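You operate a simulated robot arm through the tools that you are given. There is no shell and no other tool.

You are at the controls of a simulated robot arm. One attempt, no reset.

Task
Wipe the lint off the reader's plate and read the black peg tray.
Fine: yellow cloth, put back; switch on after wiping, press READ once; the tray stays on the plate. What is to be rubbed or washed off counts as gone when no trace of it is left.

It is judged by the outcome, as a careful person would: the job done as asked, and still so three seconds after it is handed in. It fails if anything else is knocked over, pushed out of place, dropped, spilled or broken. Flat cloth is picked up by pressing the open fingertips on it (5 to 10 N) and closing them slowly along it; thin cloth reads only 2 to 8 mm in the jaws.

Robot
A 6-joint arm with a two-finger gripper, fixed in place. Base frame: the origin is at the foot of the arm, x ahead of it, y to its left, z up; the work surface is at about z = 0. Lengths are in mm, angles in rad, forces in N, time in s.
With the tool pointing down near the work surface it reaches from about 240 to 620 mm from the base axis. Its first joint turns from -1.152 to 1.152 rad. Payload 1.37 kg.
The tool frame sits at the grasp point between the pads (the TCP): z along the fingers, y along the line on which they close. The tips reach 22 mm beyond it. Largest opening 92 mm; the body of the gripper starts 65 mm behind the TCP.
Orientation is told as [roll, pitch, yaw] about the base's x, y, z axes, in that order, counted from this pose: with the fingers straight down and closing along the base's y, the tool's x points along the base's -x, its y along +y and its z along -z.

Tools
- The arm moves only by the tool send_rows. Its argument "motion" is one flat list of numbers, 7 for each row, row after row: the shift along the tool's x, y, z in units of 400 mm (1.0 is 400 mm), then the turn, a rotation vector about the tool's x, y, z in units of 60 degrees (1.0 is 60 degrees), then the finger opening in mm, from 0 to 92. In form: [dx, dy, dz, rx, ry, rz, jaw, dx, dy, dz, rx, ry, rz, jaw, ...]. A call has 1 to 20 rows; each row is the pose to reach, as a shift and turn from the pose commanded when the call began, along the tool's axes at that moment. A call with a number of a shift or a turn outside -1 to 1 is refused whole. Each row takes 0.2 s and may step no farther than 50 mm and 0.15 rad from the row before; otherwise, or with a gripper value out of range, the whole call is refused. A pose out of reach is approached as far as the arm can. The call stops where the force on the tool passes 40 N (or 10 N more than at its start, if that is more) or the arm is blocked; 0.2 s more then pass. The fingers move at their own pace and stop on an object; they squeeze with about 26 N. The grip force told is the motor's: it shows also when the fingers shut on nothing. Time passes only in rows, and 0.2 s behind the last, so rows that repeat a pose let the fingers close. The reply holds the time, the measured pose of the TCP, the force on the tool along the base axes, the opening and the grip force, in the units named above and with some noise, with the torque about the TCP (base axes, N m) and any sound that the robot's microphone picked up.
- Cameras (640 x 400 px; columns grow to the right, rows downward): "scene" is fixed at [37.9, -450.9, 589.5]; the picture's right is [0.80, -0.60, 0.00], its down [-0.35, -0.47, -0.81] and it looks along [0.48, 0.65, -0.59] (base axes); focal length 329 px, centre (320, 200). "wrist" rides on the gripper at [71, 19, -102] in the tool frame; the picture's right is [-0.26, 0.96, 0.00], its down [-0.75, -0.20, -0.63] and it looks along [-0.60, -0.16, 0.78] (tool axes); focal length 280 px, centre (320, 200). There is no depth. A picture from a camera that has moved, and an enlarged one, comes with that camera's place and axes in the base frame and with its lens. The place of the scene camera against the robot may be out by one fixed shift of up to 25 mm in any direction.
- capture(camera): a new picture of that camera. The clock stands still meanwhile.
- zoom(camera, box): a new picture of the part [left, top, right, bottom] of that camera's present view, enlarged. The clock stands still meanwhile.
- sign_off(): hands the job in; it is judged then, once.

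Places have to be worked out from the pictures, the camera data and where the tool is seen. Open the gripper and draw the arm clear of the work before you hand the job in, unless the task says otherwise.

The tools are called after "Call:" as name(argument=value, ...) on one line, values as JSON. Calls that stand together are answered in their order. send_rows: Moves the arm, as the interface text tells. Its arguments: {"type":"object","properties":{"motion":{"type":"array","items":{"type":"number"}}},"required":["motion"]} The other tools are called the same way: capture (camera) takes a picture; zoom (camera, box) takes an enlarged picture of a part of a camera's view; sign_off () hands the job in.

At the start:

```text
t: 0.0
eef_pos: [488.3, -66.4, 323.3]
tcp_rot: [-0.001, 0.001, 0.001]
contact_force: [-0.3, -1.1, 0.4]
ft_torque: [0.05, 0.02, 0.02]
grip_width: 92.2
finger_force: 0.0
```

scene: 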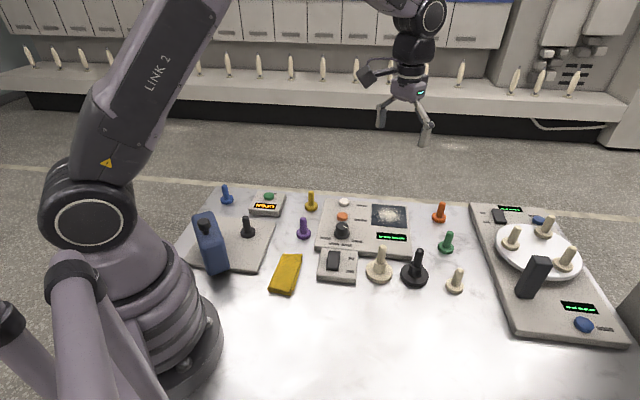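
wrist: 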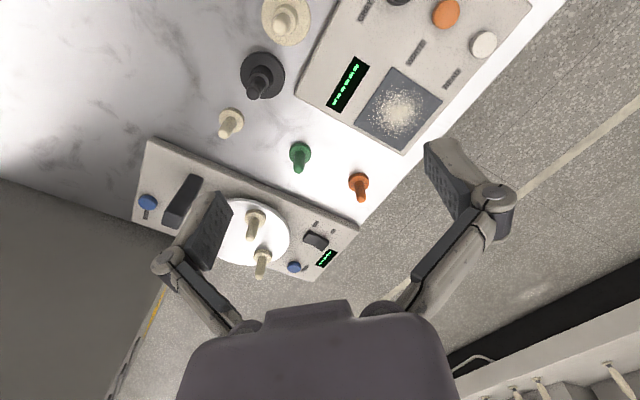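

I'll look closer at the scene before moving: the reader (centre) with the speckled plate, the yellow cloth, and the black peg tray.

Call:
zoom(camera="scene", box=[300, 180, 480, 300])

Call:
zoom(camera="scene", box=[180, 180, 360, 300])

Call:
zoom(camera="scene", box=[450, 190, 640, 350])

Call:
zoom(camera="wrist", box=[220, 0, 540, 200])

```text
3.33 times, centred on (390, 240) of scene
camera zoom: at [37.9, -450.9, 589.5], right [0.8, -0.6, 0.0], down [-0.35, -0.47, -0.81], along [0.48, 0.65, -0.59], focal length 1095 px, centre (87, 67)
```

zoom: 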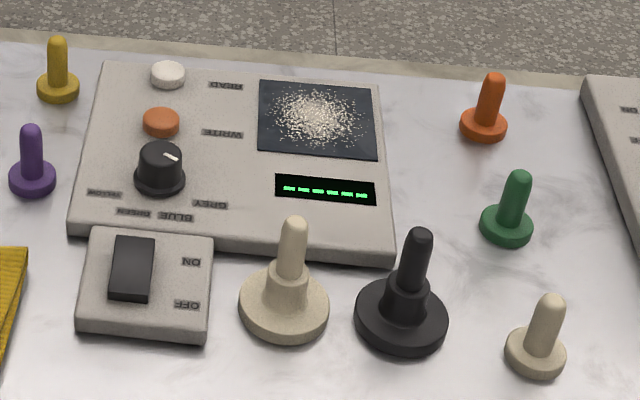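

```text
3.33 times, centred on (270, 240) of scene
camera zoom: at [37.9, -450.9, 589.5], right [0.8, -0.6, 0.0], down [-0.35, -0.47, -0.81], along [0.48, 0.65, -0.59], focal length 1095 px, centre (487, 67)
```

zoom: 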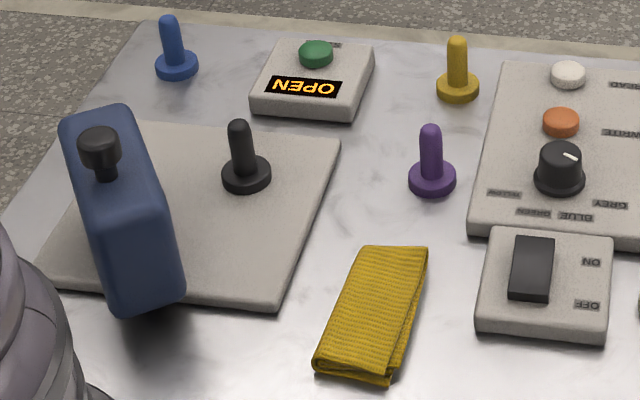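

```text
2.50 times, centred on (545, 270) of scene
camera zoom: at [37.9, -450.9, 589.5], right [0.8, -0.6, 0.0], down [-0.35, -0.47, -0.81], along [0.48, 0.65, -0.59], focal length 822 px, centre (-242, 25)
```

zoom: 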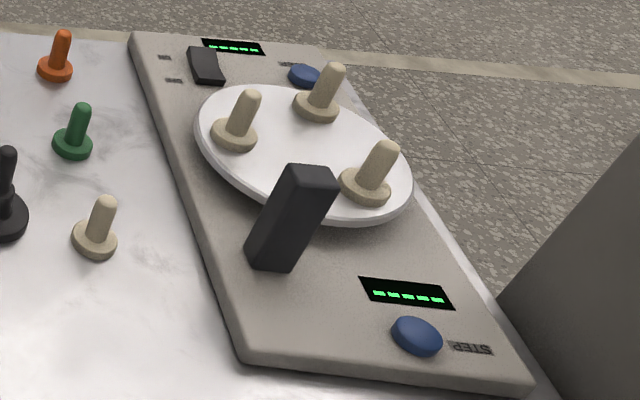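

```text
2.00 times, centred on (380, 100) of wrist
camera zoom: at [416.6, -45.8, 425.9], right [0.26, 0.96, 0.0], down [0.75, -0.2, 0.63], along [0.6, -0.16, -0.78], focal length 561 px, centre (200, 400)
```

zoom: 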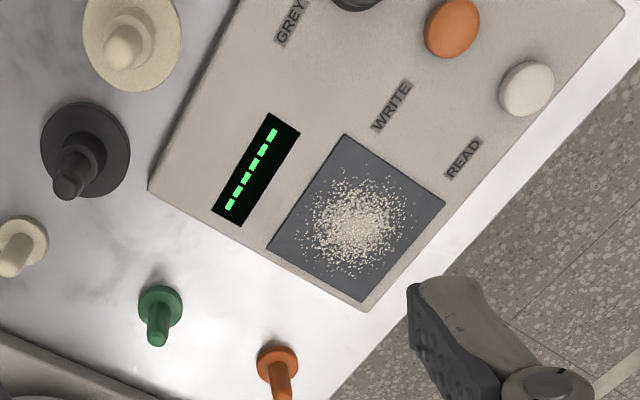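

The reader sits at about (595, 25), turned roughly 45°. The black peg tray is near (502, −152) and the yellow folded cloth near (269, 31). I'll move above the cloth with the gripper yawed to get a good wrist view.

Call:
send_rows(motion=[0.065, 0.002, 0.029, 0, 0, -0.12, 92, 0.13, 0.004, 0.058, 0, 0, -0.24, 92, 0.195, 0.006, 0.087, 0, 0, -0.36, 92, 0.26, 0.008, 0.116, 0, 0, -0.48, 92, 0.325, 0.01, 0.145, 0, 0, -0.6, 92, 0.39, 0.012, 0.174, 0, 0, -0.72, 92, 0.455, 0.014, 0.203, 0, 0, -0.84, 92, 0.52, 0.016, 0.2325, 0, 0, -0.9, 92, 0.52, 0.016, 0.2325, 0, 0, -0.9, 92])

Call:
capture(camera="wrist")

Call:
capture(camera="scene")

```text
t: 2.0
eef_pos: [279.0, -60.5, 229.2]
tcp_rot: [-0.003, -0.001, 0.945]
contact_force: [0.9, -0.5, -0.1]
ft_torque: [-0.01, -0.03, -0.01]
grip_width: 91.7
finger_force: 0.1
```

```text
taken
camera wrist: at [222.3, -105.3, 332.5], right [-0.63, 0.78, 0.0], down [0.61, 0.49, 0.63], along [0.49, 0.39, -0.78], focal length 280 px, centre (320, 200)
```

wrist: 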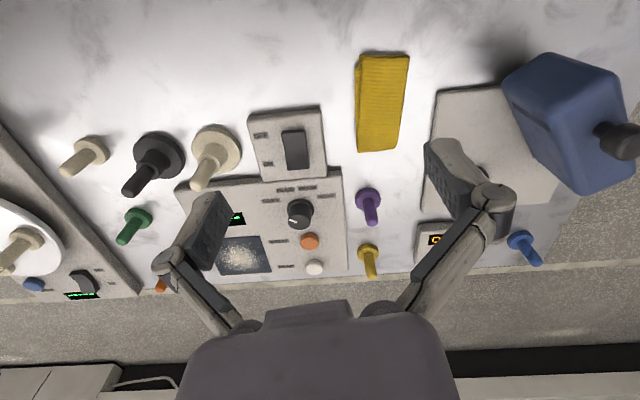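

```text
taken
```

scene: 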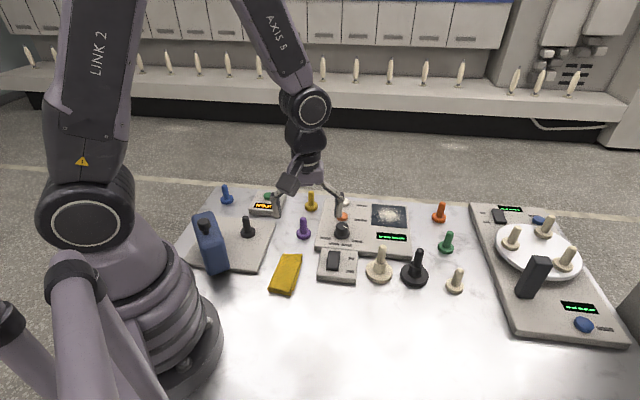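

Very useful view. I'll zoom on the cloth, the switch and the panel to get the details and positions.

Call:
zoom(camera="wrist", box=[240, 40, 440, 165])

Call:
zoom(camera="wrist", box=[170, 165, 370, 290])

Call:
zoom(camera="wrist", box=[50, 90, 250, 215])

Call:
zoom(camera="scene", box=[310, 190, 420, 290])

```text
3.20 times, centred on (340, 102) of wrist
camera zoom: at [222.3, -105.3, 332.5], right [-0.63, 0.78, 0.0], down [0.61, 0.49, 0.63], along [0.49, 0.39, -0.78], focal length 897 px, centre (256, 512)
```

zoom: 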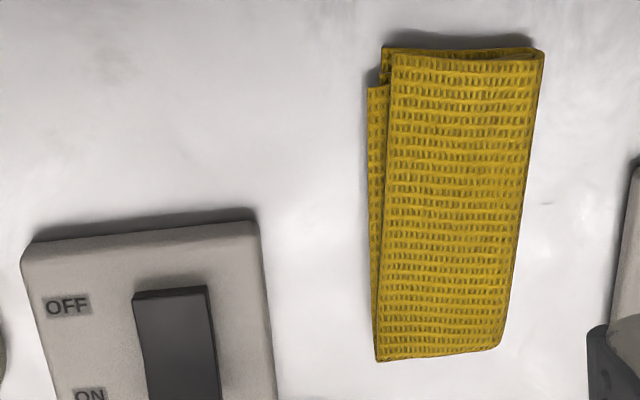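

```text
3.20 times, centred on (270, 228) of wrist
camera zoom: at [222.3, -105.3, 332.5], right [-0.63, 0.78, 0.0], down [0.61, 0.49, 0.63], along [0.49, 0.39, -0.78], focal length 897 px, centre (480, 112)
```

zoom: 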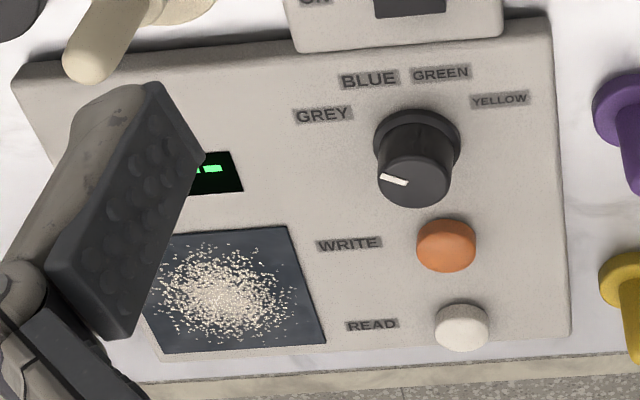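

```text
3.20 times, centred on (150, 152) of wrist
camera zoom: at [222.3, -105.3, 332.5], right [-0.63, 0.78, 0.0], down [0.61, 0.49, 0.63], along [0.49, 0.39, -0.78], focal length 897 px, centre (864, 352)
```

zoom: 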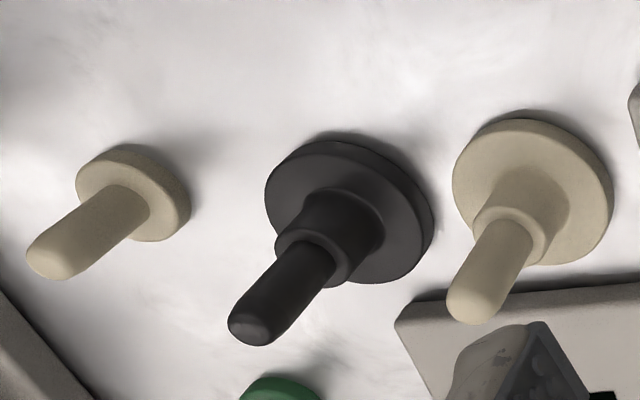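

```text
4.00 times, centred on (365, 240) of scene
camera zoom: at [37.9, -450.9, 589.5], right [0.8, -0.6, 0.0], down [-0.35, -0.47, -0.81], along [0.48, 0.65, -0.59], focal length 1314 px, centre (140, 40)
```

zoom: 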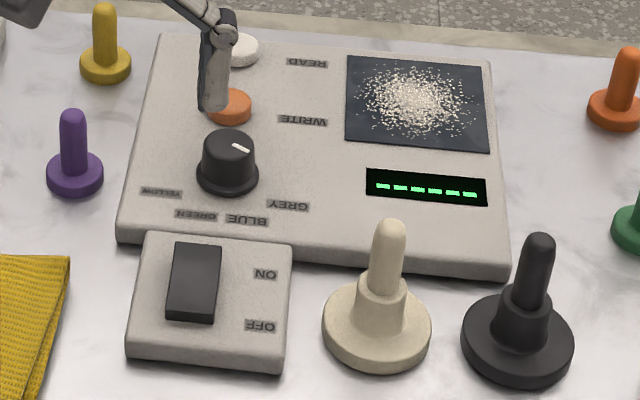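

The cloth is about 107×50 mm, centred near (272, 25), its long axis about 42° from x. I'll align the fingers to close along its short axis (yaw ≈ 0.73), narrow them to 30 mm, and stop well above it.

Call:
send_rows(motion=[-0.04, 0.0357, 0.05, 0, 0, 0.05, 30, -0.08, 0.0713, 0.1, 0, 0, 0.1, 30, -0.12, 0.107, 0.15, 0, 0, 0.15, 30, -0.1605, 0.1427, 0.2, 0, 0, 0.205, 30, -0.1605, 0.1427, 0.28, 0, 0, 0.205, 30, -0.1605, 0.1427, 0.36, 0, 0, 0.205, 30, -0.1605, 0.1427, 0.4, 0, 0, 0.205, 30, -0.1605, 0.1427, 0.425, 0, 0, 0.205, 30, -0.1605, 0.1427, 0.425, 0, 0, 0.205, 30])

Call:
capture(camera="wrist")

Call:
zoom(camera="scene", box=[220, 180, 380, 300])

```text
t: 4.0
eef_pos: [273.5, 25.4, 59.2]
tcp_rot: [-0.003, 0.0, 0.727]
contact_force: [-0.1, -0.9, 0.0]
ft_torque: [-0.01, -0.01, -0.01]
grip_width: 30.2
finger_force: 0.0
```

```text
taken
camera wrist: at [205.7, -6.5, 161.8], right [-0.45, 0.89, 0.0], down [0.7, 0.35, 0.63], along [0.56, 0.28, -0.78], focal length 280 px, centre (320, 200)
```

wrist: 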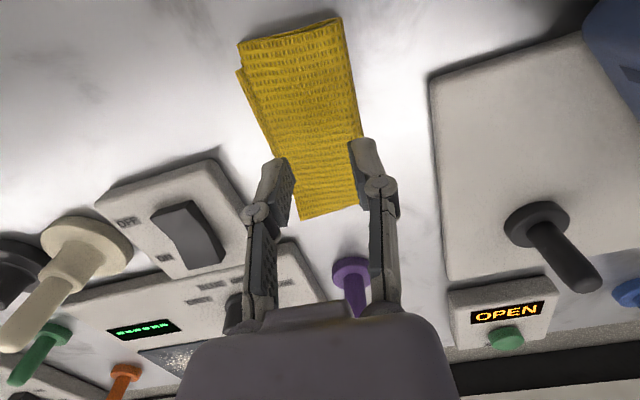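

```text
3.33 times, centred on (300, 240) of scene
camera zoom: at [37.9, -450.9, 589.5], right [0.8, -0.6, 0.0], down [-0.35, -0.47, -0.81], along [0.48, 0.65, -0.59], focal length 1095 px, centre (387, 67)
```

zoom: 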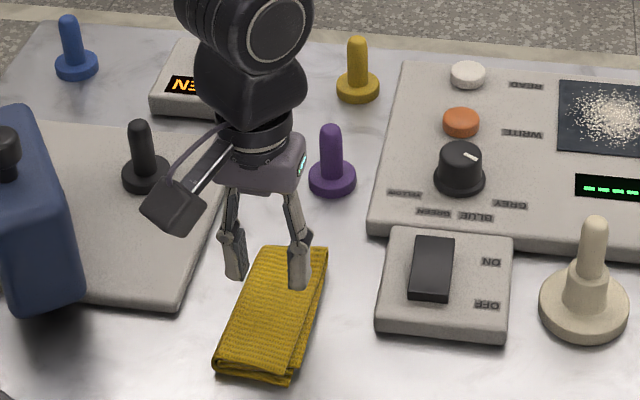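

The TCP is over the middle of the cloth (centre ≈ (276, 25)), with both tips within its width. I'll descend in stages and watch the force.

Call:
send_rows(motion=[0, 0, 0.03, 0, 0, 0, 30, 0, 0, 0.05, 0, 0, 0, 30, 0, 0, 0.06, 0, 0, 0, 30, 0, 0, 0.06, 0, 0, 0, 30])

```text
t: 4.6
eef_pos: [272.7, 25.4, 42.9]
tcp_rot: [-0.007, -0.004, 0.723]
contact_force: [1.9, -4.6, 14.6]
ft_torque: [-0.34, -0.18, -0.04]
grip_width: 36.7
finger_force: 4.2
stopped in row 3: the force on the tool passed its limit at 47 N (the readings are from after the stop); the commanded pose is now the measured one
```

Contact came early: 47 N at TCP z≈43 and the fingers were spread apart. I'll look before doing anything more.

Call:
capture(camera="wrist")

Call:
zoom(camera="scene", box=[230, 210, 350, 300])

```text
taken
camera wrist: at [206.0, -6.5, 145.7], right [-0.44, 0.9, 0.0], down [0.7, 0.35, 0.63], along [0.57, 0.28, -0.78], focal length 280 px, centre (320, 200)
```

wrist: 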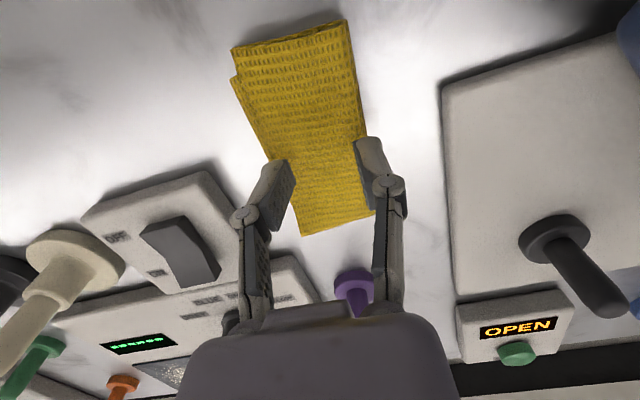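

```text
4.44 times, centred on (290, 255) of scene
camera zoom: at [37.9, -450.9, 589.5], right [0.8, -0.6, 0.0], down [-0.35, -0.47, -0.81], along [0.48, 0.65, -0.59], focal length 1460 px, centre (453, -44)
```

zoom: 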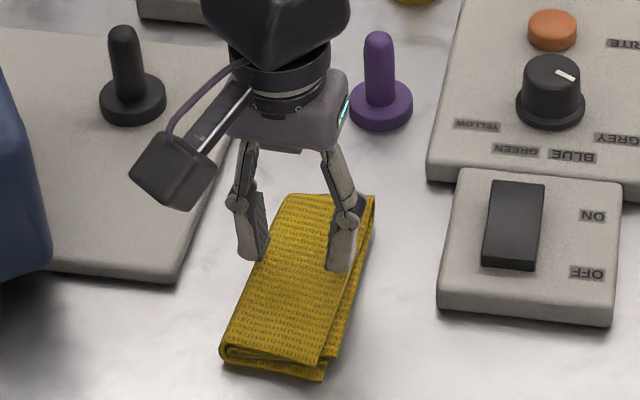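

The fingertips rest on the cloth, whose folded stack is about 20 mm high. The residual press is about 15 N, so I'll ease up slightly to land in the 5–10 N range.

Call:
send_rows(motion=[0, 0, -0.0025, 0, 0, 0, 36, 0, 0, -0.0025, 0, 0, 0, 36])

```text
t: 5.2
eef_pos: [272.4, 25.3, 42.3]
tcp_rot: [-0.003, -0.001, 0.725]
contact_force: [-0.2, 0.2, 2.6]
ft_torque: [-0.05, -0.06, 0.0]
grip_width: 37.1
finger_force: 0.3
```

Only 2.6 N now, so I'll press down a fraction to get 5–10 N.

Call:
send_rows(motion=[0, 0, 0.0012, 0, 0, 0, 36, 0, 0, 0.0015, 0, 0, 0, 36])

```text
t: 5.8
eef_pos: [272.2, 25.8, 42.6]
tcp_rot: [-0.003, -0.003, 0.724]
contact_force: [1.2, -1.3, 6.3]
ft_torque: [-0.09, -0.09, 0.03]
grip_width: 38.8
finger_force: 1.6
```

6.3 N is a good press. Now I'll close slowly along the cloth, first part way to check the force.

Call:
send_rows(motion=[0, 0, 0, 0, 0, 0, 36, 0, 0, 0, 0, 0, 0, 34, 0, 0, 0, 0, 0, 0, 32, 0, 0, 0, 0, 0, 0, 30, 0, 0, 0, 0, 0, 0, 28, 0, 0, 0, 0, 0, 0, 26, 0, 0, 0, 0, 0, 0, 24])

```text
t: 7.4
eef_pos: [272.5, 24.8, 43.6]
tcp_rot: [-0.006, -0.006, 0.725]
contact_force: [1.7, -1.4, 42.4]
ft_torque: [-0.59, -0.44, -0.12]
grip_width: 32.3
finger_force: 18.1
```

Bunching pushed the force up to 42 N. I'll raise about 2 mm to get back in the range.

Call:
send_rows(motion=[0, 0, -0.0035, 0, 0, 0, 30, 0, 0, -0.005, 0, 0, 0, 30])

Call:
zoom(camera="wrist", box=[200, 0, 420, 260])

```text
t: 8.0
eef_pos: [271.7, 25.2, 44.5]
tcp_rot: [-0.001, -0.001, 0.725]
contact_force: [2.0, 0.8, 5.5]
ft_torque: [-0.08, -0.08, 0.07]
grip_width: 31.4
finger_force: 0.6
```

```text
1.54 times, centred on (310, 130) of wrist
camera zoom: at [205.3, -6.3, 147.5], right [-0.44, 0.9, 0.0], down [0.7, 0.35, 0.63], along [0.56, 0.28, -0.78], focal length 431 px, centre (335, 308)
```

zoom: 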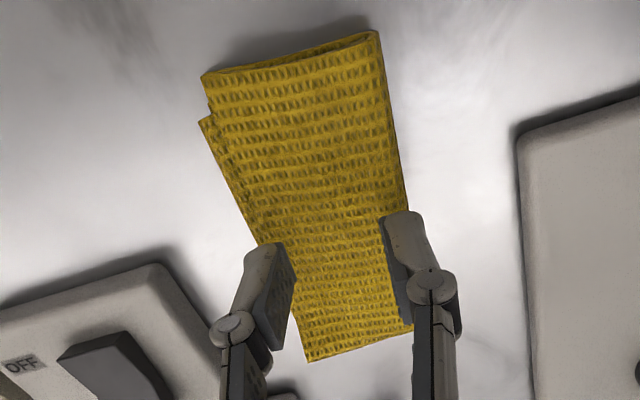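

5.5 N again. The tips evidently extend as the fingers close, so I'll raise along with closing in small steps.

Call:
send_rows(motion=[0, 0, -0.0005, 0, 0, 0, 28.5, 0, 0, -0.0015, 0, 0, 0, 27, 0, 0, -0.0025, 0, 0, 0, 25.5, 0, 0, -0.0035, 0, 0, 0, 24, 0, 0, -0.0035, 0, 0, 0, 24])

```text
t: 9.2
eef_pos: [271.1, 24.8, 46.4]
tcp_rot: [-0.003, -0.001, 0.724]
contact_force: [0.2, 0.0, -0.3]
ft_torque: [-0.04, 0.02, 0.02]
grip_width: 24.0
finger_force: 0.0
```

Slightly too high now (no contact), so I'll lower a little.

Call:
send_rows(motion=[0, 0, 0.0015, 0, 0, 0, 24, 0, 0, 0.002, 0, 0, 0, 24, 0, 0, 0.002, 0, 0, 0, 24])

```text
t: 10.0
eef_pos: [271.8, 25.2, 46.0]
tcp_rot: [-0.003, -0.004, 0.724]
contact_force: [-0.2, -0.2, 1.8]
ft_torque: [-0.03, 0.03, 0.03]
grip_width: 24.0
finger_force: 0.3
```

Call:
send_rows(motion=[0, 0, 0.001, 0, 0, 0, 24, 0, 0, 0.0015, 0, 0, 0, 24, 0, 0, 0.0015, 0, 0, 0, 24])

```text
t: 10.8
eef_pos: [272.2, 27.0, 44.5]
tcp_rot: [-0.004, -0.003, 0.724]
contact_force: [-1.0, -1.9, 11.5]
ft_torque: [-0.07, -0.02, -0.04]
grip_width: 24.9
finger_force: 0.3
```

11.5 N. I'll close further slowly with a very slight rise.

Call:
send_rows(motion=[0, 0, -0.0005, 0, 0, 0, 22.5, 0, 0, -0.0008, 0, 0, 0, 21, 0, 0, -0.001, 0, 0, 0, 19.5, 0, 0, -0.0012, 0, 0, 0, 18, 0, 0, -0.0015, 0, 0, 0, 16])

```text
t: 12.0
eef_pos: [271.5, 24.8, 45.2]
tcp_rot: [-0.003, -0.002, 0.724]
contact_force: [-0.5, 0.9, 10.9]
ft_torque: [0.06, 0.09, 0.03]
grip_width: 15.4
finger_force: 0.0
```

Holding ~11 N at 15 mm. I continue closing.

Call:
send_rows(motion=[0, 0, -0.0004, 0, 0, 0, 14, 0, 0, -0.0008, 0, 0, 0, 12, 0, 0, -0.001, 0, 0, 0, 10, 0, 0, -0.0012, 0, 0, 0, 8, 0, 0, -0.0014, 0, 0, 0, 6])

Call:
zoom(camera="wrist", box=[200, 0, 420, 260])

```text
t: 13.2
eef_pos: [271.9, 25.4, 46.0]
tcp_rot: [-0.003, -0.003, 0.726]
contact_force: [0.4, -1.1, -0.5]
ft_torque: [0.0, 0.03, -0.07]
grip_width: 5.9
finger_force: 0.0
```

```text
1.54 times, centred on (310, 130) of wrist
camera zoom: at [205.7, -6.2, 149.0], right [-0.44, 0.9, 0.0], down [0.7, 0.35, 0.63], along [0.56, 0.28, -0.78], focal length 431 px, centre (335, 308)
```

zoom: 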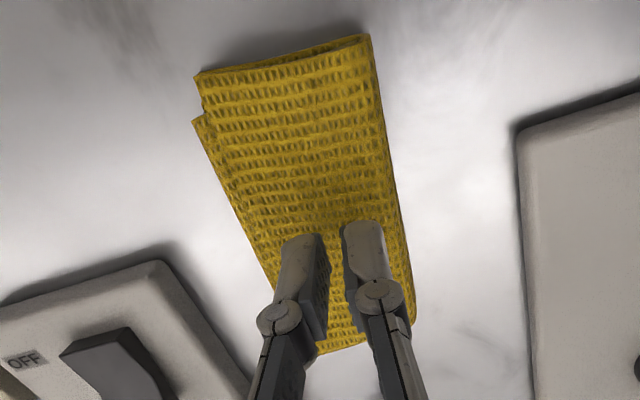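

Contact was lost at the end with nothing gripped. I'll lift slightly, reopen to 24 mm, press again, and close with less rise.

Call:
send_rows(motion=[0, 0, -0.01, 0, 0, 0, 10, 0, 0, -0.01, 0, 0, 0, 24, 0, 0, -0.01, 0, 0, 0, 24, 0, 0, -0.005, 0, 0, 0, 24, 0, 0, 0, 0, 0, 0, 24, 0, 0, 0.0015, 0, 0, 0, 24, 0, 0, 0.0025, 0, 0, 0, 24, 0, 0, 0.0025, 0, 0, 0, 24])

```text
t: 15.0
eef_pos: [272.0, 24.0, 45.3]
tcp_rot: [-0.003, -0.004, 0.726]
contact_force: [0.4, -1.2, 10.1]
ft_torque: [-0.1, -0.05, -0.01]
grip_width: 24.6
finger_force: 0.6
```

10.1 N at 24.6 mm. I'll close at a constant height now, checking along the way.

Call:
send_rows(motion=[0, 0, 0, 0, 0, 0, 22.5, 0, 0, 0, 0, 0, 0, 21, 0, 0, 0, 0, 0, 0, 19.5, 0, 0, 0, 0, 0, 0, 18, 0, 0, 0, 0, 0, 0, 16.5, 0, 0, 0, 0, 0, 0, 15])

```text
t: 16.4
eef_pos: [272.6, 24.9, 45.6]
tcp_rot: [-0.003, -0.003, 0.726]
contact_force: [1.3, 1.4, 23.2]
ft_torque: [-0.08, -0.04, -0.02]
grip_width: 16.2
finger_force: 0.2
```

Call:
send_rows(motion=[0, 0, -0.001, 0, 0, 0, 15, 0, 0, -0.0015, 0, 0, 0, 14, 0, 0, -0.0015, 0, 0, 0, 13, 0, 0, -0.0015, 0, 0, 0, 12, 0, 0, -0.0015, 0, 0, 0, 11])

```text
t: 17.6
eef_pos: [271.5, 24.7, 45.1]
tcp_rot: [-0.002, 0.0, 0.724]
contact_force: [-0.3, 0.1, 12.9]
ft_torque: [-0.01, 0.02, -0.02]
grip_width: 11.3
finger_force: 0.1
```

Call:
send_rows(motion=[0, 0, 0, 0, 0, 0, 10, 0, 0, 0, 0, 0, 0, 9, 0, 0, 0, 0, 0, 0, 8, 0, 0, 0, 0, 0, 0, 7, 0, 0, 0, 0, 0, 0, 6])

Call:
zoom(camera="wrist", box=[200, 0, 420, 260])

```text
t: 18.8
eef_pos: [271.7, 25.6, 45.6]
tcp_rot: [-0.003, -0.004, 0.724]
contact_force: [-2.4, -0.1, 7.5]
ft_torque: [0.02, 0.05, 0.0]
grip_width: 6.8
finger_force: 1.1
```

```text
1.54 times, centred on (310, 130) of wrist
camera zoom: at [205.7, -6.5, 148.5], right [-0.44, 0.9, 0.0], down [0.7, 0.35, 0.63], along [0.56, 0.28, -0.78], focal length 431 px, centre (335, 308)
```

zoom: 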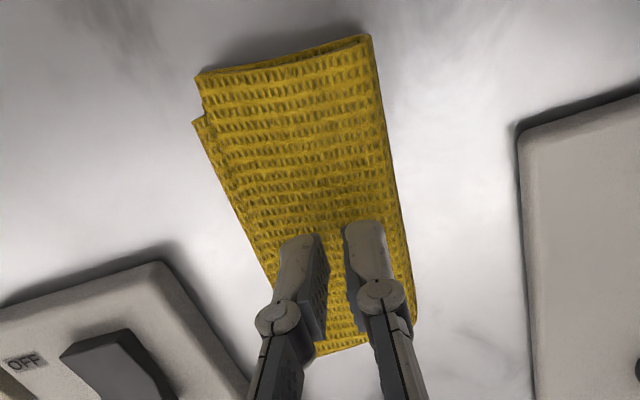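

Still pressing with 7.5 N at 6.8 mm. I'll close the rest and hold.

Call:
send_rows(motion=[0, 0, 0, 0, 0, 0, 5, 0, 0, 0, 0, 0, 0, 4, 0, 0, 0, 0, 0, 0, 3, 0, 0, 0, 0, 0, 0, 2, 0, 0, 0, 0, 0, 0, 1, 0, 0, 0, 0, 0, 0, 0, 0, 0, 0, 0, 0, 0, 0, 0, 0, 0, 0, 0, 0, 0])

Call:
zoom(camera="wrist", box=[200, 0, 420, 260])

```text
t: 20.6
eef_pos: [272.9, 25.4, 46.3]
tcp_rot: [-0.004, -0.004, 0.723]
contact_force: [0.5, 0.1, 0.2]
ft_torque: [0.0, -0.01, -0.01]
grip_width: 0.0
finger_force: 26.6
```

```text
1.54 times, centred on (310, 130) of wrist
camera zoom: at [205.8, -6.5, 148.5], right [-0.44, 0.9, 0.0], down [0.7, 0.35, 0.63], along [0.56, 0.28, -0.78], focal length 431 px, centre (335, 308)
```

zoom: 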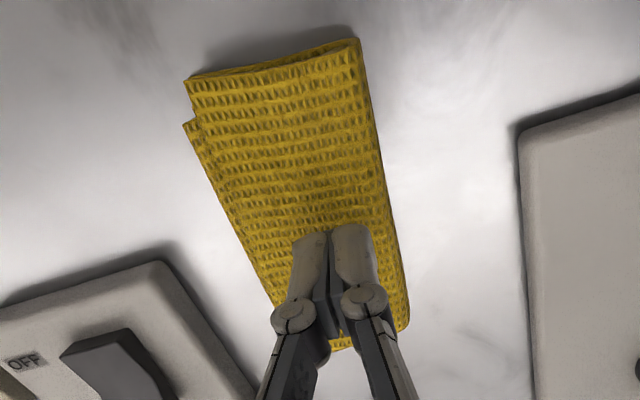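

The fingers shut on nothing (0.0 mm), and the press faded over the last few millimetres. I'll retry from a wider opening and keep 6–10 N all the way, lowering slightly in the last stage.

Call:
send_rows(motion=[0, 0, -0.01, 0, 0, 0, 10, 0, 0, -0.01, 0, 0, 0, 28, 0, 0, -0.01, 0, 0, 0, 30, 0, 0, -0.004, 0, 0, 0, 30, 0, 0, 0, 0, 0, 0, 30, 0, 0, 0.0015, 0, 0, 0, 30, 0, 0, 0.0015, 0, 0, 0, 30])

Call:
zoom(camera="wrist", box=[200, 0, 420, 260])

Call:
zoom(camera="scene", box=[240, 220, 340, 300])

```text
t: 22.2
eef_pos: [271.9, 26.1, 44.4]
tcp_rot: [-0.002, -0.003, 0.723]
contact_force: [-0.9, -0.7, 5.5]
ft_torque: [-0.16, -0.03, -0.06]
grip_width: 30.5
finger_force: 0.5
```

```text
1.54 times, centred on (310, 130) of wrist
camera zoom: at [205.9, -6.3, 147.8], right [-0.44, 0.9, 0.0], down [0.7, 0.35, 0.63], along [0.56, 0.28, -0.78], focal length 431 px, centre (335, 308)
```

zoom: 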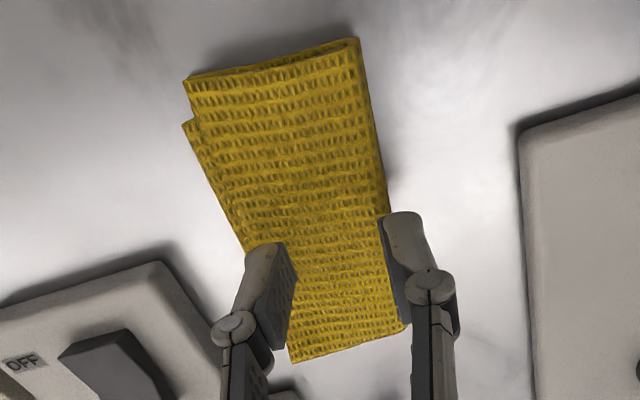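

```text
5.00 times, centred on (290, 260) of scene
camera zoom: at [37.9, -450.9, 589.5], right [0.8, -0.6, 0.0], down [-0.35, -0.47, -0.81], along [0.48, 0.65, -0.59], focal length 1643 px, centre (470, -100)
```

zoom: 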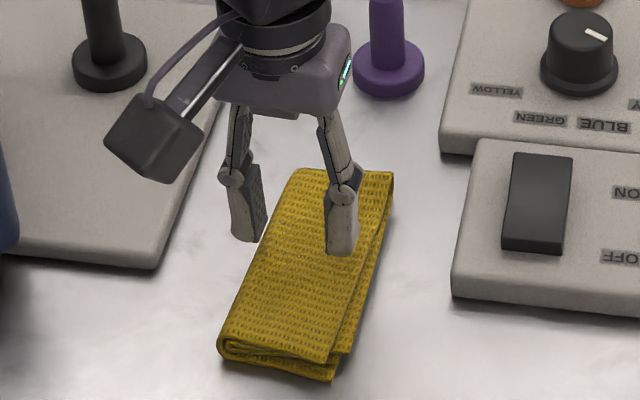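

The cloth's centre is about 6 mm off toward tool −y, so one finger sits at its very edge. I'll lift, shift over, reopen to 26 mm and press again.

Call:
send_rows(motion=[0, 0, -0.012, 0, 0, 0, 26, 0, -0.008, -0.012, 0, 0, 0, 26, 0, -0.015, -0.012, 0, 0, 0, 26, 0, -0.015, -0.005, 0, 0, 0, 26, 0, -0.015, -0.001, 0, 0, 0, 26, 0, -0.015, 0, 0, 0, 0, 26, 0, -0.015, 0, 0, 0, 0, 26])

```text
t: 23.8
eef_pos: [276.0, 21.4, 45.4]
tcp_rot: [-0.001, -0.002, 0.724]
contact_force: [-1.2, -3.0, 9.1]
ft_torque: [-0.12, -0.05, -0.01]
grip_width: 27.1
finger_force: 0.4
```

Now both tips are inside the cloth, with 9.1 N. I'll close in short steps holding that force.

Call:
send_rows(motion=[0, 0, -0.0003, 0, 0, 0, 25, 0, 0, -0.0006, 0, 0, 0, 23.5, 0, 0, -0.0009, 0, 0, 0, 22, 0, 0, -0.0012, 0, 0, 0, 20.5])

```text
t: 24.8
eef_pos: [276.6, 20.8, 46.6]
tcp_rot: [-0.003, -0.004, 0.725]
contact_force: [3.2, 2.7, 14.1]
ft_torque: [0.07, 0.01, 0.01]
grip_width: 21.2
finger_force: 1.2
```

Call:
send_rows(motion=[0, 0, -0.0005, 0, 0, 0, 19.5, 0, 0, -0.0008, 0, 0, 0, 18, 0, 0, -0.0008, 0, 0, 0, 16.5, 0, 0, -0.0008, 0, 0, 0, 15])

```text
t: 25.8
eef_pos: [276.1, 21.3, 46.3]
tcp_rot: [0.0, -0.003, 0.724]
contact_force: [-1.9, 1.2, 8.8]
ft_torque: [0.02, 0.12, 0.04]
grip_width: 15.9
finger_force: 0.8
```

Call:
send_rows(motion=[0, 0, 0, 0, 0, 0, 14, 0, 0, 0, 0, 0, 0, 12.5, 0, 0, 0, 0, 0, 0, 11])

```text
t: 26.6
eef_pos: [277.3, 21.1, 45.6]
tcp_rot: [-0.004, -0.003, 0.725]
contact_force: [0.0, -0.1, 4.5]
ft_torque: [-0.01, 0.03, 0.0]
grip_width: 9.8
finger_force: 0.0
```

Force is down to 4.5 N at 9.8 mm, so I'll lower a bit while closing.

Call:
send_rows(motion=[0, 0, 0.001, 0, 0, 0, 9.5, 0, 0, 0.0015, 0, 0, 0, 8.5, 0, 0, 0.0018, 0, 0, 0, 7.5])

```text
t: 27.4
eef_pos: [275.1, 20.3, 45.5]
tcp_rot: [-0.004, -0.005, 0.724]
contact_force: [1.5, -1.2, 17.8]
ft_torque: [-0.08, 0.01, -0.05]
grip_width: 8.1
finger_force: 0.5
```

Call:
send_rows(motion=[0, 0, 0, 0, 0, 0, 6.5, 0, 0, 0, 0, 0, 0, 5.5, 0, 0, 0, 0, 0, 0, 4.5])

```text
t: 28.2
eef_pos: [275.9, 20.3, 44.4]
tcp_rot: [-0.001, -0.003, 0.723]
contact_force: [0.0, 2.2, 11.7]
ft_torque: [0.02, 0.02, -0.02]
grip_width: 6.2
finger_force: 26.1
```

Width stalls at 6.2 mm with 26 N grip, so cloth looks to be in the jaws. I'll command full close and hold.

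Call:
send_rows(motion=[0, 0, 0, 0, 0, 0, 3, 0, 0, 0, 0, 0, 0, 0, 0, 0, 0, 0, 0, 0, 0, 0, 0, 0, 0, 0, 0, 0])

Call:
zoom(camera="wrist", box=[200, 0, 420, 260])

```text
t: 29.2
eef_pos: [275.7, 22.0, 45.6]
tcp_rot: [-0.003, 0.0, 0.723]
contact_force: [-1.8, 0.4, 6.4]
ft_torque: [0.04, 0.08, -0.02]
grip_width: 6.2
finger_force: 25.7
```

```text
1.54 times, centred on (310, 130) of wrist
camera zoom: at [209.6, -10.9, 148.0], right [-0.44, 0.9, 0.0], down [0.7, 0.35, 0.63], along [0.56, 0.28, -0.78], focal length 431 px, centre (335, 308)
```

zoom: 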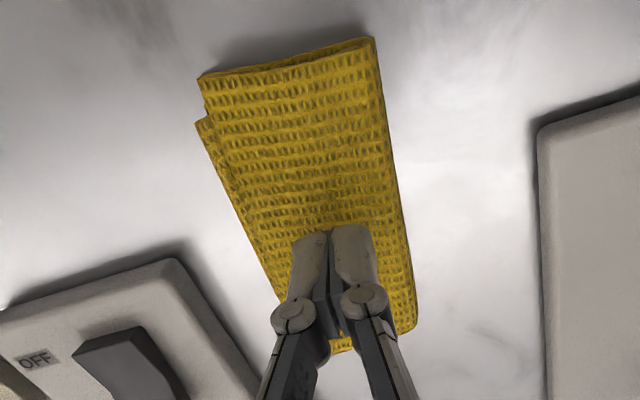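

The cloth is pinched (6.2 mm). I'll lift slowly and check.

Call:
send_rows(motion=[0, 0, -0.02, 0, 0, 0, 0, 0, 0, -0.05, 0, 0, 0, 0, 0, 0, -0.1, 0, 0, 0, 0, 0, 0, -0.15, 0, 0, 0, 0, 0, 0, -0.2, 0, 0, 0, 0, 0, 0, -0.25, 0, 0, 0, 0, 0, 0, -0.25, 0, 0, 0, 0])

Call:
capture(camera="wrist")

Call:
capture(camera="scene")

```text
t: 30.8
eef_pos: [274.7, 18.5, 146.4]
tcp_rot: [-0.004, 0.0, 0.726]
contact_force: [-0.3, -0.7, 0.6]
ft_torque: [-0.01, 0.0, 0.0]
grip_width: 0.2
finger_force: 26.2
```

```text
taken
camera wrist: at [208.8, -10.8, 248.5], right [-0.44, 0.9, 0.0], down [0.7, 0.35, 0.63], along [0.56, 0.28, -0.78], focal length 280 px, centre (320, 200)
```

wrist: 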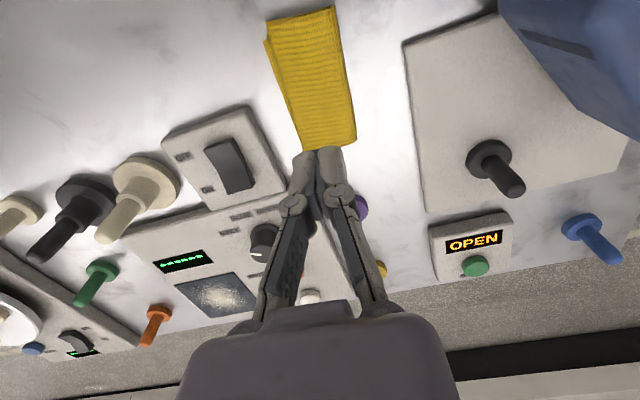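

```text
taken
```

scene: 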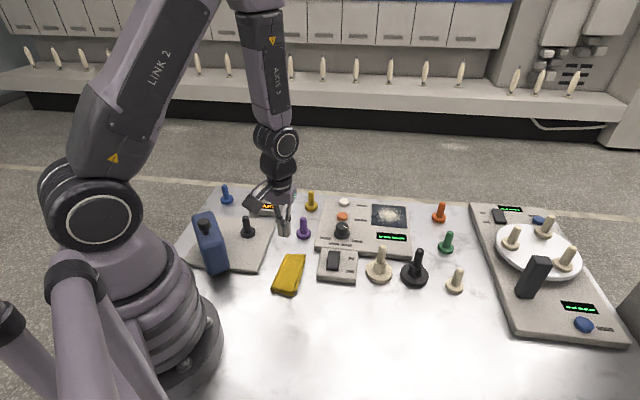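

The pinch slipped during the lift (0.2 mm now) and the cloth is still on the table. I'll look at its current shape and place.

Call:
zoom(camera="scene", box=[260, 240, 320, 300])

Call:
zoom(camera="wrist", box=[240, 0, 380, 160])

```text
6.67 times, centred on (290, 270) of scene
camera zoom: at [37.9, -450.9, 589.5], right [0.8, -0.6, 0.0], down [-0.35, -0.47, -0.81], along [0.48, 0.65, -0.59], focal length 2191 px, centre (520, -267)
```

zoom: 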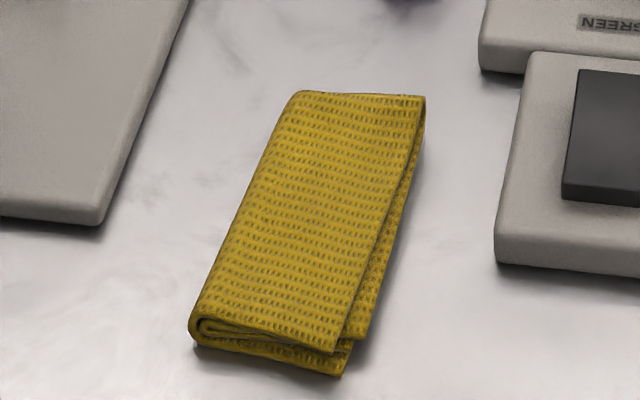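

```text
2.50 times, centred on (310, 80) of wrist
camera zoom: at [208.8, -10.8, 248.5], right [-0.44, 0.9, 0.0], down [0.7, 0.35, 0.63], along [0.56, 0.28, -0.78], focal length 701 px, centre (345, 500)
```

zoom: 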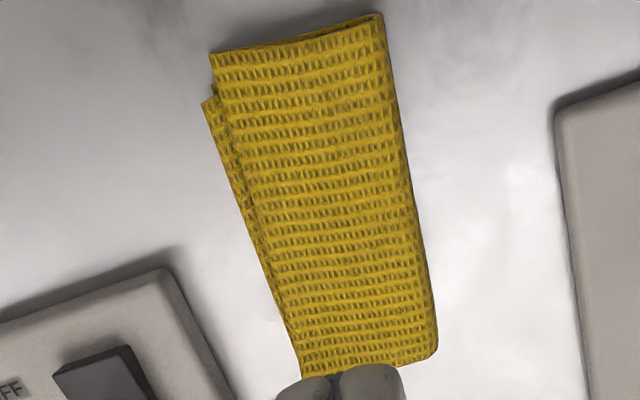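

The cloth is a thick stack (about 20 mm), centred near (274, 19). I'll descend again with the 26 mm opening, aligned to its present angle, then pinch harder near the end and lift far more gently.

Call:
send_rows(motion=[0.002, 0, 0.08, 0, 0, 0.02, 26, 0.004, 0, 0.16, 0, 0, 0.04, 26, 0.004, 0, 0.22, 0, 0, 0.04, 26, 0.004, 0, 0.24, 0, 0, 0.04, 26, 0.004, 0, 0.246, 0, 0, 0.04, 26, 0.004, 0, 0.249, 0, 0, 0.04, 26, 0.004, 0, 0.25, 0, 0, 0.04, 26, 0.004, 0, 0.25, 0, 0, 0.04, 26])

Call:
zoom(camera="wrist", box=[200, 0, 420, 260])

```text
t: 32.6
eef_pos: [274.8, 19.2, 45.3]
tcp_rot: [-0.003, -0.004, 0.682]
contact_force: [0.5, -0.4, 2.5]
ft_torque: [-0.05, -0.06, 0.02]
grip_width: 26.0
finger_force: 0.1
```

```text
1.54 times, centred on (310, 130) of wrist
camera zoom: at [207.2, -9.1, 148.2], right [-0.41, 0.91, 0.0], down [0.71, 0.32, 0.63], along [0.57, 0.25, -0.78], focal length 431 px, centre (335, 308)
```

zoom: 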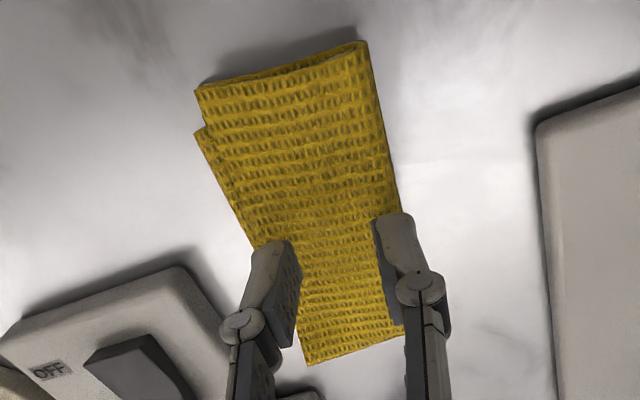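

Centred well. The press is only 2.5 N, so I'll lower slightly to about 10 N.

Call:
send_rows(motion=[0, 0, 0.0015, 0, 0, 0, 26, 0, 0, 0.0015, 0, 0, 0, 26])

```text
t: 33.2
eef_pos: [273.9, 20.7, 44.4]
tcp_rot: [-0.003, -0.003, 0.682]
contact_force: [-0.3, -1.4, 12.8]
ft_torque: [-0.25, -0.14, -0.02]
grip_width: 28.6
finger_force: 0.9
```

Call:
send_rows(motion=[0, 0, -0.0004, 0, 0, 0, 27, 0, 0, -0.0008, 0, 0, 0, 26, 0, 0, -0.001, 0, 0, 0, 25, 0, 0, -0.0013, 0, 0, 0, 24, 0, 0, -0.0015, 0, 0, 0, 23])

```text
t: 34.4
eef_pos: [274.3, 19.0, 46.7]
tcp_rot: [-0.003, -0.004, 0.682]
contact_force: [1.5, 0.8, 8.0]
ft_torque: [-0.08, -0.07, -0.02]
grip_width: 23.2
finger_force: 0.0
```

Call:
send_rows(motion=[0, 0, 0, 0, 0, 0, 22, 0, 0, 0, 0, 0, 0, 21, 0, 0, 0, 0, 0, 0, 20, 0, 0, -0.0003, 0, 0, 0, 19, 0, 0, -0.0003, 0, 0, 0, 18])

```text
t: 35.6
eef_pos: [275.0, 19.1, 46.4]
tcp_rot: [-0.003, -0.001, 0.683]
contact_force: [0.1, 0.5, 18.0]
ft_torque: [-0.08, -0.09, 0.0]
grip_width: 19.0
finger_force: 0.1
```

Call:
send_rows(motion=[0, 0, -0.0006, 0, 0, 0, 17, 0, 0, -0.001, 0, 0, 0, 16, 0, 0, -0.001, 0, 0, 0, 15, 0, 0, -0.001, 0, 0, 0, 14])

```text
t: 36.6
eef_pos: [274.6, 19.7, 45.5]
tcp_rot: [-0.002, -0.004, 0.682]
contact_force: [0.3, 1.7, 12.8]
ft_torque: [0.06, 0.02, -0.03]
grip_width: 14.0
finger_force: 0.7
```

Call:
send_rows(motion=[0, 0, 0, 0, 0, 0, 13, 0, 0, 0, 0, 0, 0, 12, 0, 0, 0.0003, 0, 0, 0, 11, 0, 0, 0.0006, 0, 0, 0, 10])

```text
t: 37.6
eef_pos: [276.0, 19.1, 44.9]
tcp_rot: [-0.002, -0.002, 0.683]
contact_force: [-2.7, 0.0, 18.3]
ft_torque: [0.0, 0.08, 0.01]
grip_width: 10.3
finger_force: 0.2
```

Call:
send_rows(motion=[0, 0, 0.0005, 0, 0, 0, 9, 0, 0, 0.001, 0, 0, 0, 8, 0, 0, 0.0013, 0, 0, 0, 7, 0, 0, 0.0016, 0, 0, 0, 6])

```text
t: 38.6
eef_pos: [274.6, 19.0, 45.0]
tcp_rot: [-0.005, -0.003, 0.682]
contact_force: [-3.0, -0.6, 30.0]
ft_torque: [-0.01, 0.1, -0.02]
grip_width: 6.8
finger_force: 0.2
```

Call:
send_rows(motion=[0, 0, 0, 0, 0, 0, 5, 0, 0, 0, 0, 0, 0, 4, 0, 0, 0, 0, 0, 0, 3, 0, 0, 0, 0, 0, 0, 2, 0, 0, 0, 0, 0, 0, 0, 0, 0, 0, 0, 0, 0, 0, 0, 0, 0, 0, 0, 0, 0])

```text
t: 40.2
eef_pos: [275.1, 19.8, 44.1]
tcp_rot: [-0.002, -0.003, 0.681]
contact_force: [0.7, 0.1, 14.7]
ft_torque: [-0.02, -0.02, 0.0]
grip_width: 5.9
finger_force: 25.8
```

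Gripped at 5.9 mm with 26 N. I'll lift very gently.

Call:
send_rows(motion=[0, 0, -0.001, 0, 0, 0, 0, 0, 0, -0.002, 0, 0, 0, 0, 0, 0, -0.003, 0, 0, 0, 0, 0, 0, -0.004, 0, 0, 0, 0, 0, 0, -0.005, 0, 0, 0, 0, 0, 0, -0.006, 0, 0, 0, 0, 0, 0, -0.007, 0, 0, 0, 0, 0, 0, -0.008, 0, 0, 0, 0])

```text
t: 42.0
eef_pos: [275.6, 20.7, 48.2]
tcp_rot: [-0.003, -0.004, 0.682]
contact_force: [1.4, 0.2, 0.4]
ft_torque: [0.02, 0.02, -0.01]
grip_width: 0.4
finger_force: 26.1
```

Slipped again: only a sliver of the top layer gets caught. The folded stack is about 50 mm wide and 20 mm thick, so it fits between the jaws, and I'll try gripping it across its width. First I raise and open to 70 mm, then check the clearance.

Call:
send_rows(motion=[0, 0, -0.02, 0, 0, 0, 0, 0, 0, -0.055, 0, 0, 0, 30, 0, 0, -0.055, 0, 0, 0, 50, 0, 0, -0.055, 0, 0, 0, 70, 0, 0, -0.055, 0, 0, 0, 70, 0, 0, -0.055, 0, 0, 0, 70, 0, 0, -0.02, 0, 0, 0, 70, 0, 0, 0, 0, 0, 0, 70, 0, 0, 0, 0, 0, 0, 70])

Call:
capture(camera="wrist")

Call:
zoom(camera="scene", box=[230, 210, 350, 300])

```text
t: 44.0
eef_pos: [275.1, 19.6, 48.9]
tcp_rot: [-0.004, -0.004, 0.683]
contact_force: [0.1, -0.2, -0.2]
ft_torque: [0.01, -0.03, 0.0]
grip_width: 70.1
finger_force: 0.0
```

```text
taken
camera wrist: at [206.8, -9.5, 151.0], right [-0.41, 0.91, 0.0], down [0.71, 0.32, 0.63], along [0.57, 0.25, -0.78], focal length 280 px, centre (320, 200)
```

wrist: 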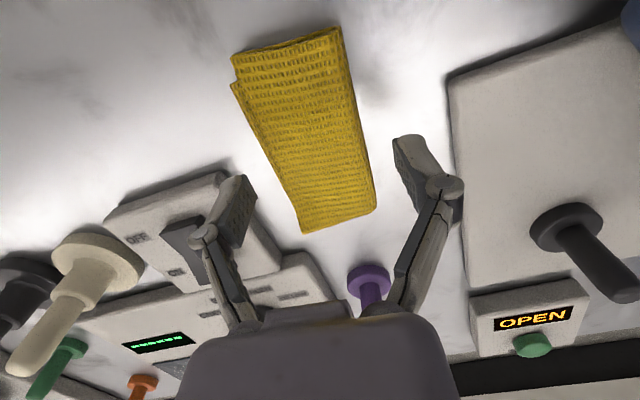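

```text
4.44 times, centred on (290, 255) of scene
camera zoom: at [37.9, -450.9, 589.5], right [0.8, -0.6, 0.0], down [-0.35, -0.47, -0.81], along [0.48, 0.65, -0.59], focal length 1460 px, centre (453, -44)
```

zoom: 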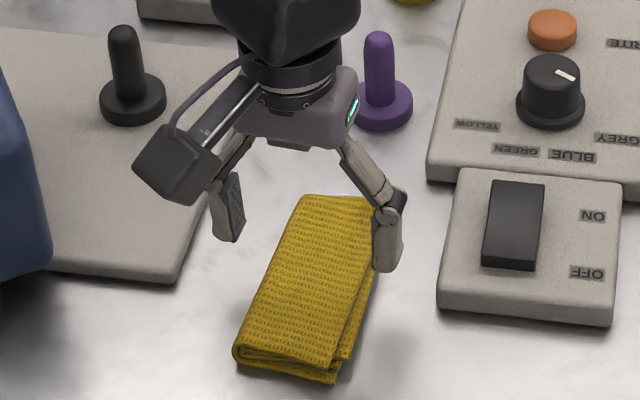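

The finger nearest the switch box has about 8 mm clearance to its corner, so I'll narrow to 64 mm and lower to z≈30 in small steps.

Call:
send_rows(motion=[0, 0, 0, 0, 0, 0, 64, 0, 0, 0.01, 0, 0, 0, 64, 0, 0, 0.02, 0, 0, 0, 64, 0, 0, 0.03, 0, 0, 0, 64, 0, 0, 0.038, 0, 0, 0, 64, 0, 0, 0.045, 0, 0, 0, 64, 0, 0, 0.045, 0, 0, 0, 64])

Call:
capture(camera="wrist")

Call:
zoom(camera="scene", box=[230, 210, 350, 300])

```text
t: 45.6
eef_pos: [275.7, 19.5, 29.7]
tcp_rot: [-0.004, -0.005, 0.681]
contact_force: [0.1, -0.3, -0.5]
ft_torque: [0.0, 0.02, -0.05]
grip_width: 64.0
finger_force: 0.1
```

```text
taken
camera wrist: at [207.4, -9.2, 132.9], right [-0.41, 0.91, 0.0], down [0.71, 0.32, 0.63], along [0.57, 0.25, -0.78], focal length 280 px, centre (320, 200)
```

wrist: 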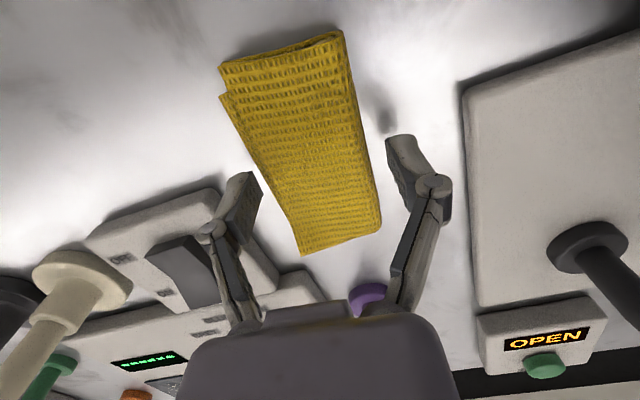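

```text
4.44 times, centred on (290, 255) of scene
camera zoom: at [37.9, -450.9, 589.5], right [0.8, -0.6, 0.0], down [-0.35, -0.47, -0.81], along [0.48, 0.65, -0.59], focal length 1460 px, centre (453, -44)
```

zoom: 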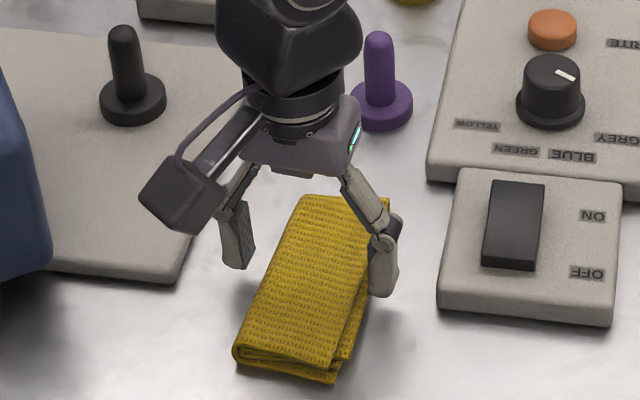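

No contact, and the fingers straddle the cloth. I'll close gently on its sides.

Call:
send_rows(motion=[0, 0, 0, 0, 0, 0, 61, 0, 0, 0, 0, 0, 0, 58, 0, 0, 0, 0, 0, 0, 55, 0, 0, 0, 0, 0, 0, 52, 0, 0, 0, 0, 0, 0, 49, 0, 0, 0, 0, 0, 0, 46, 0, 0, 0, 0, 0, 0, 43, 0, 0, 0, 0, 0, 0, 40])

Call:
capture(camera="wrist")

Call:
zoom(camera="scene", box=[230, 210, 350, 300])

```text
t: 47.4
eef_pos: [276.2, 19.6, 32.3]
tcp_rot: [-0.006, -0.005, 0.683]
contact_force: [5.8, -9.2, 25.0]
ft_torque: [-0.82, -0.44, 0.01]
grip_width: 55.3
finger_force: 10.8
```

```text
taken
camera wrist: at [207.8, -9.3, 133.2], right [-0.4, 0.91, 0.0], down [0.71, 0.32, 0.63], along [0.58, 0.25, -0.78], focal length 280 px, centre (320, 200)
```

wrist: 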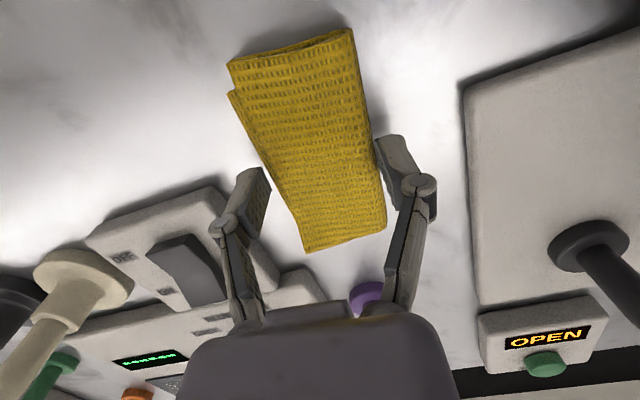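

```text
4.44 times, centred on (290, 255) of scene
camera zoom: at [37.8, -450.9, 589.5], right [0.8, -0.6, 0.0], down [-0.35, -0.47, -0.81], along [0.48, 0.65, -0.59], focal length 1460 px, centre (453, -44)
```

zoom: 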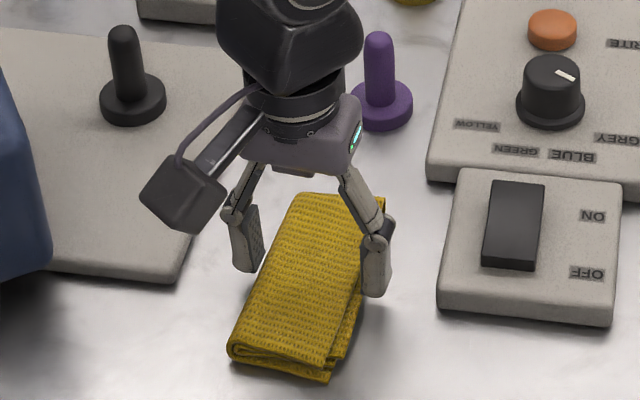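

Upward force is 25 N and the fingers stalled at 55 mm, so a tip may be pressing on the lower cloth layer or the table. I'll raise 3 mm and see.

Call:
send_rows(motion=[0, 0, -0.004, 0, 0, 0, 54, 0, 0, -0.008, 0, 0, 0, 52, 0, 0, -0.008, 0, 0, 0, 48, 0, 0, -0.008, 0, 0, 0, 44, 0, 0, -0.008, 0, 0, 0, 40])

Call:
capture(camera="wrist")

```text
t: 48.6
eef_pos: [274.9, 19.6, 33.4]
tcp_rot: [-0.002, 0.001, 0.681]
contact_force: [-7.2, 2.2, 16.5]
ft_torque: [0.06, 0.22, 0.01]
grip_width: 50.2
finger_force: 26.0
```

```text
taken
camera wrist: at [206.6, -9.1, 136.4], right [-0.41, 0.91, 0.0], down [0.71, 0.32, 0.63], along [0.57, 0.25, -0.78], focal length 280 px, centre (320, 200)
```

wrist: 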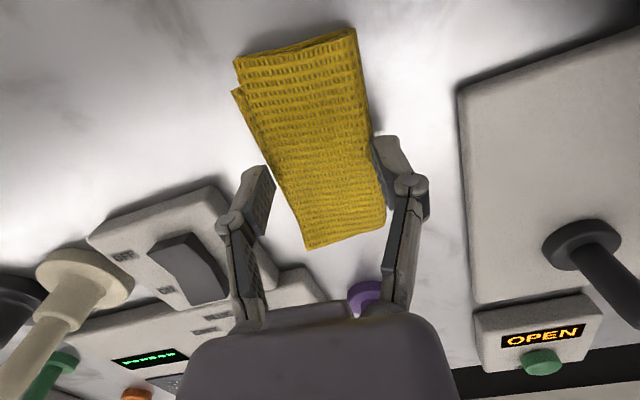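

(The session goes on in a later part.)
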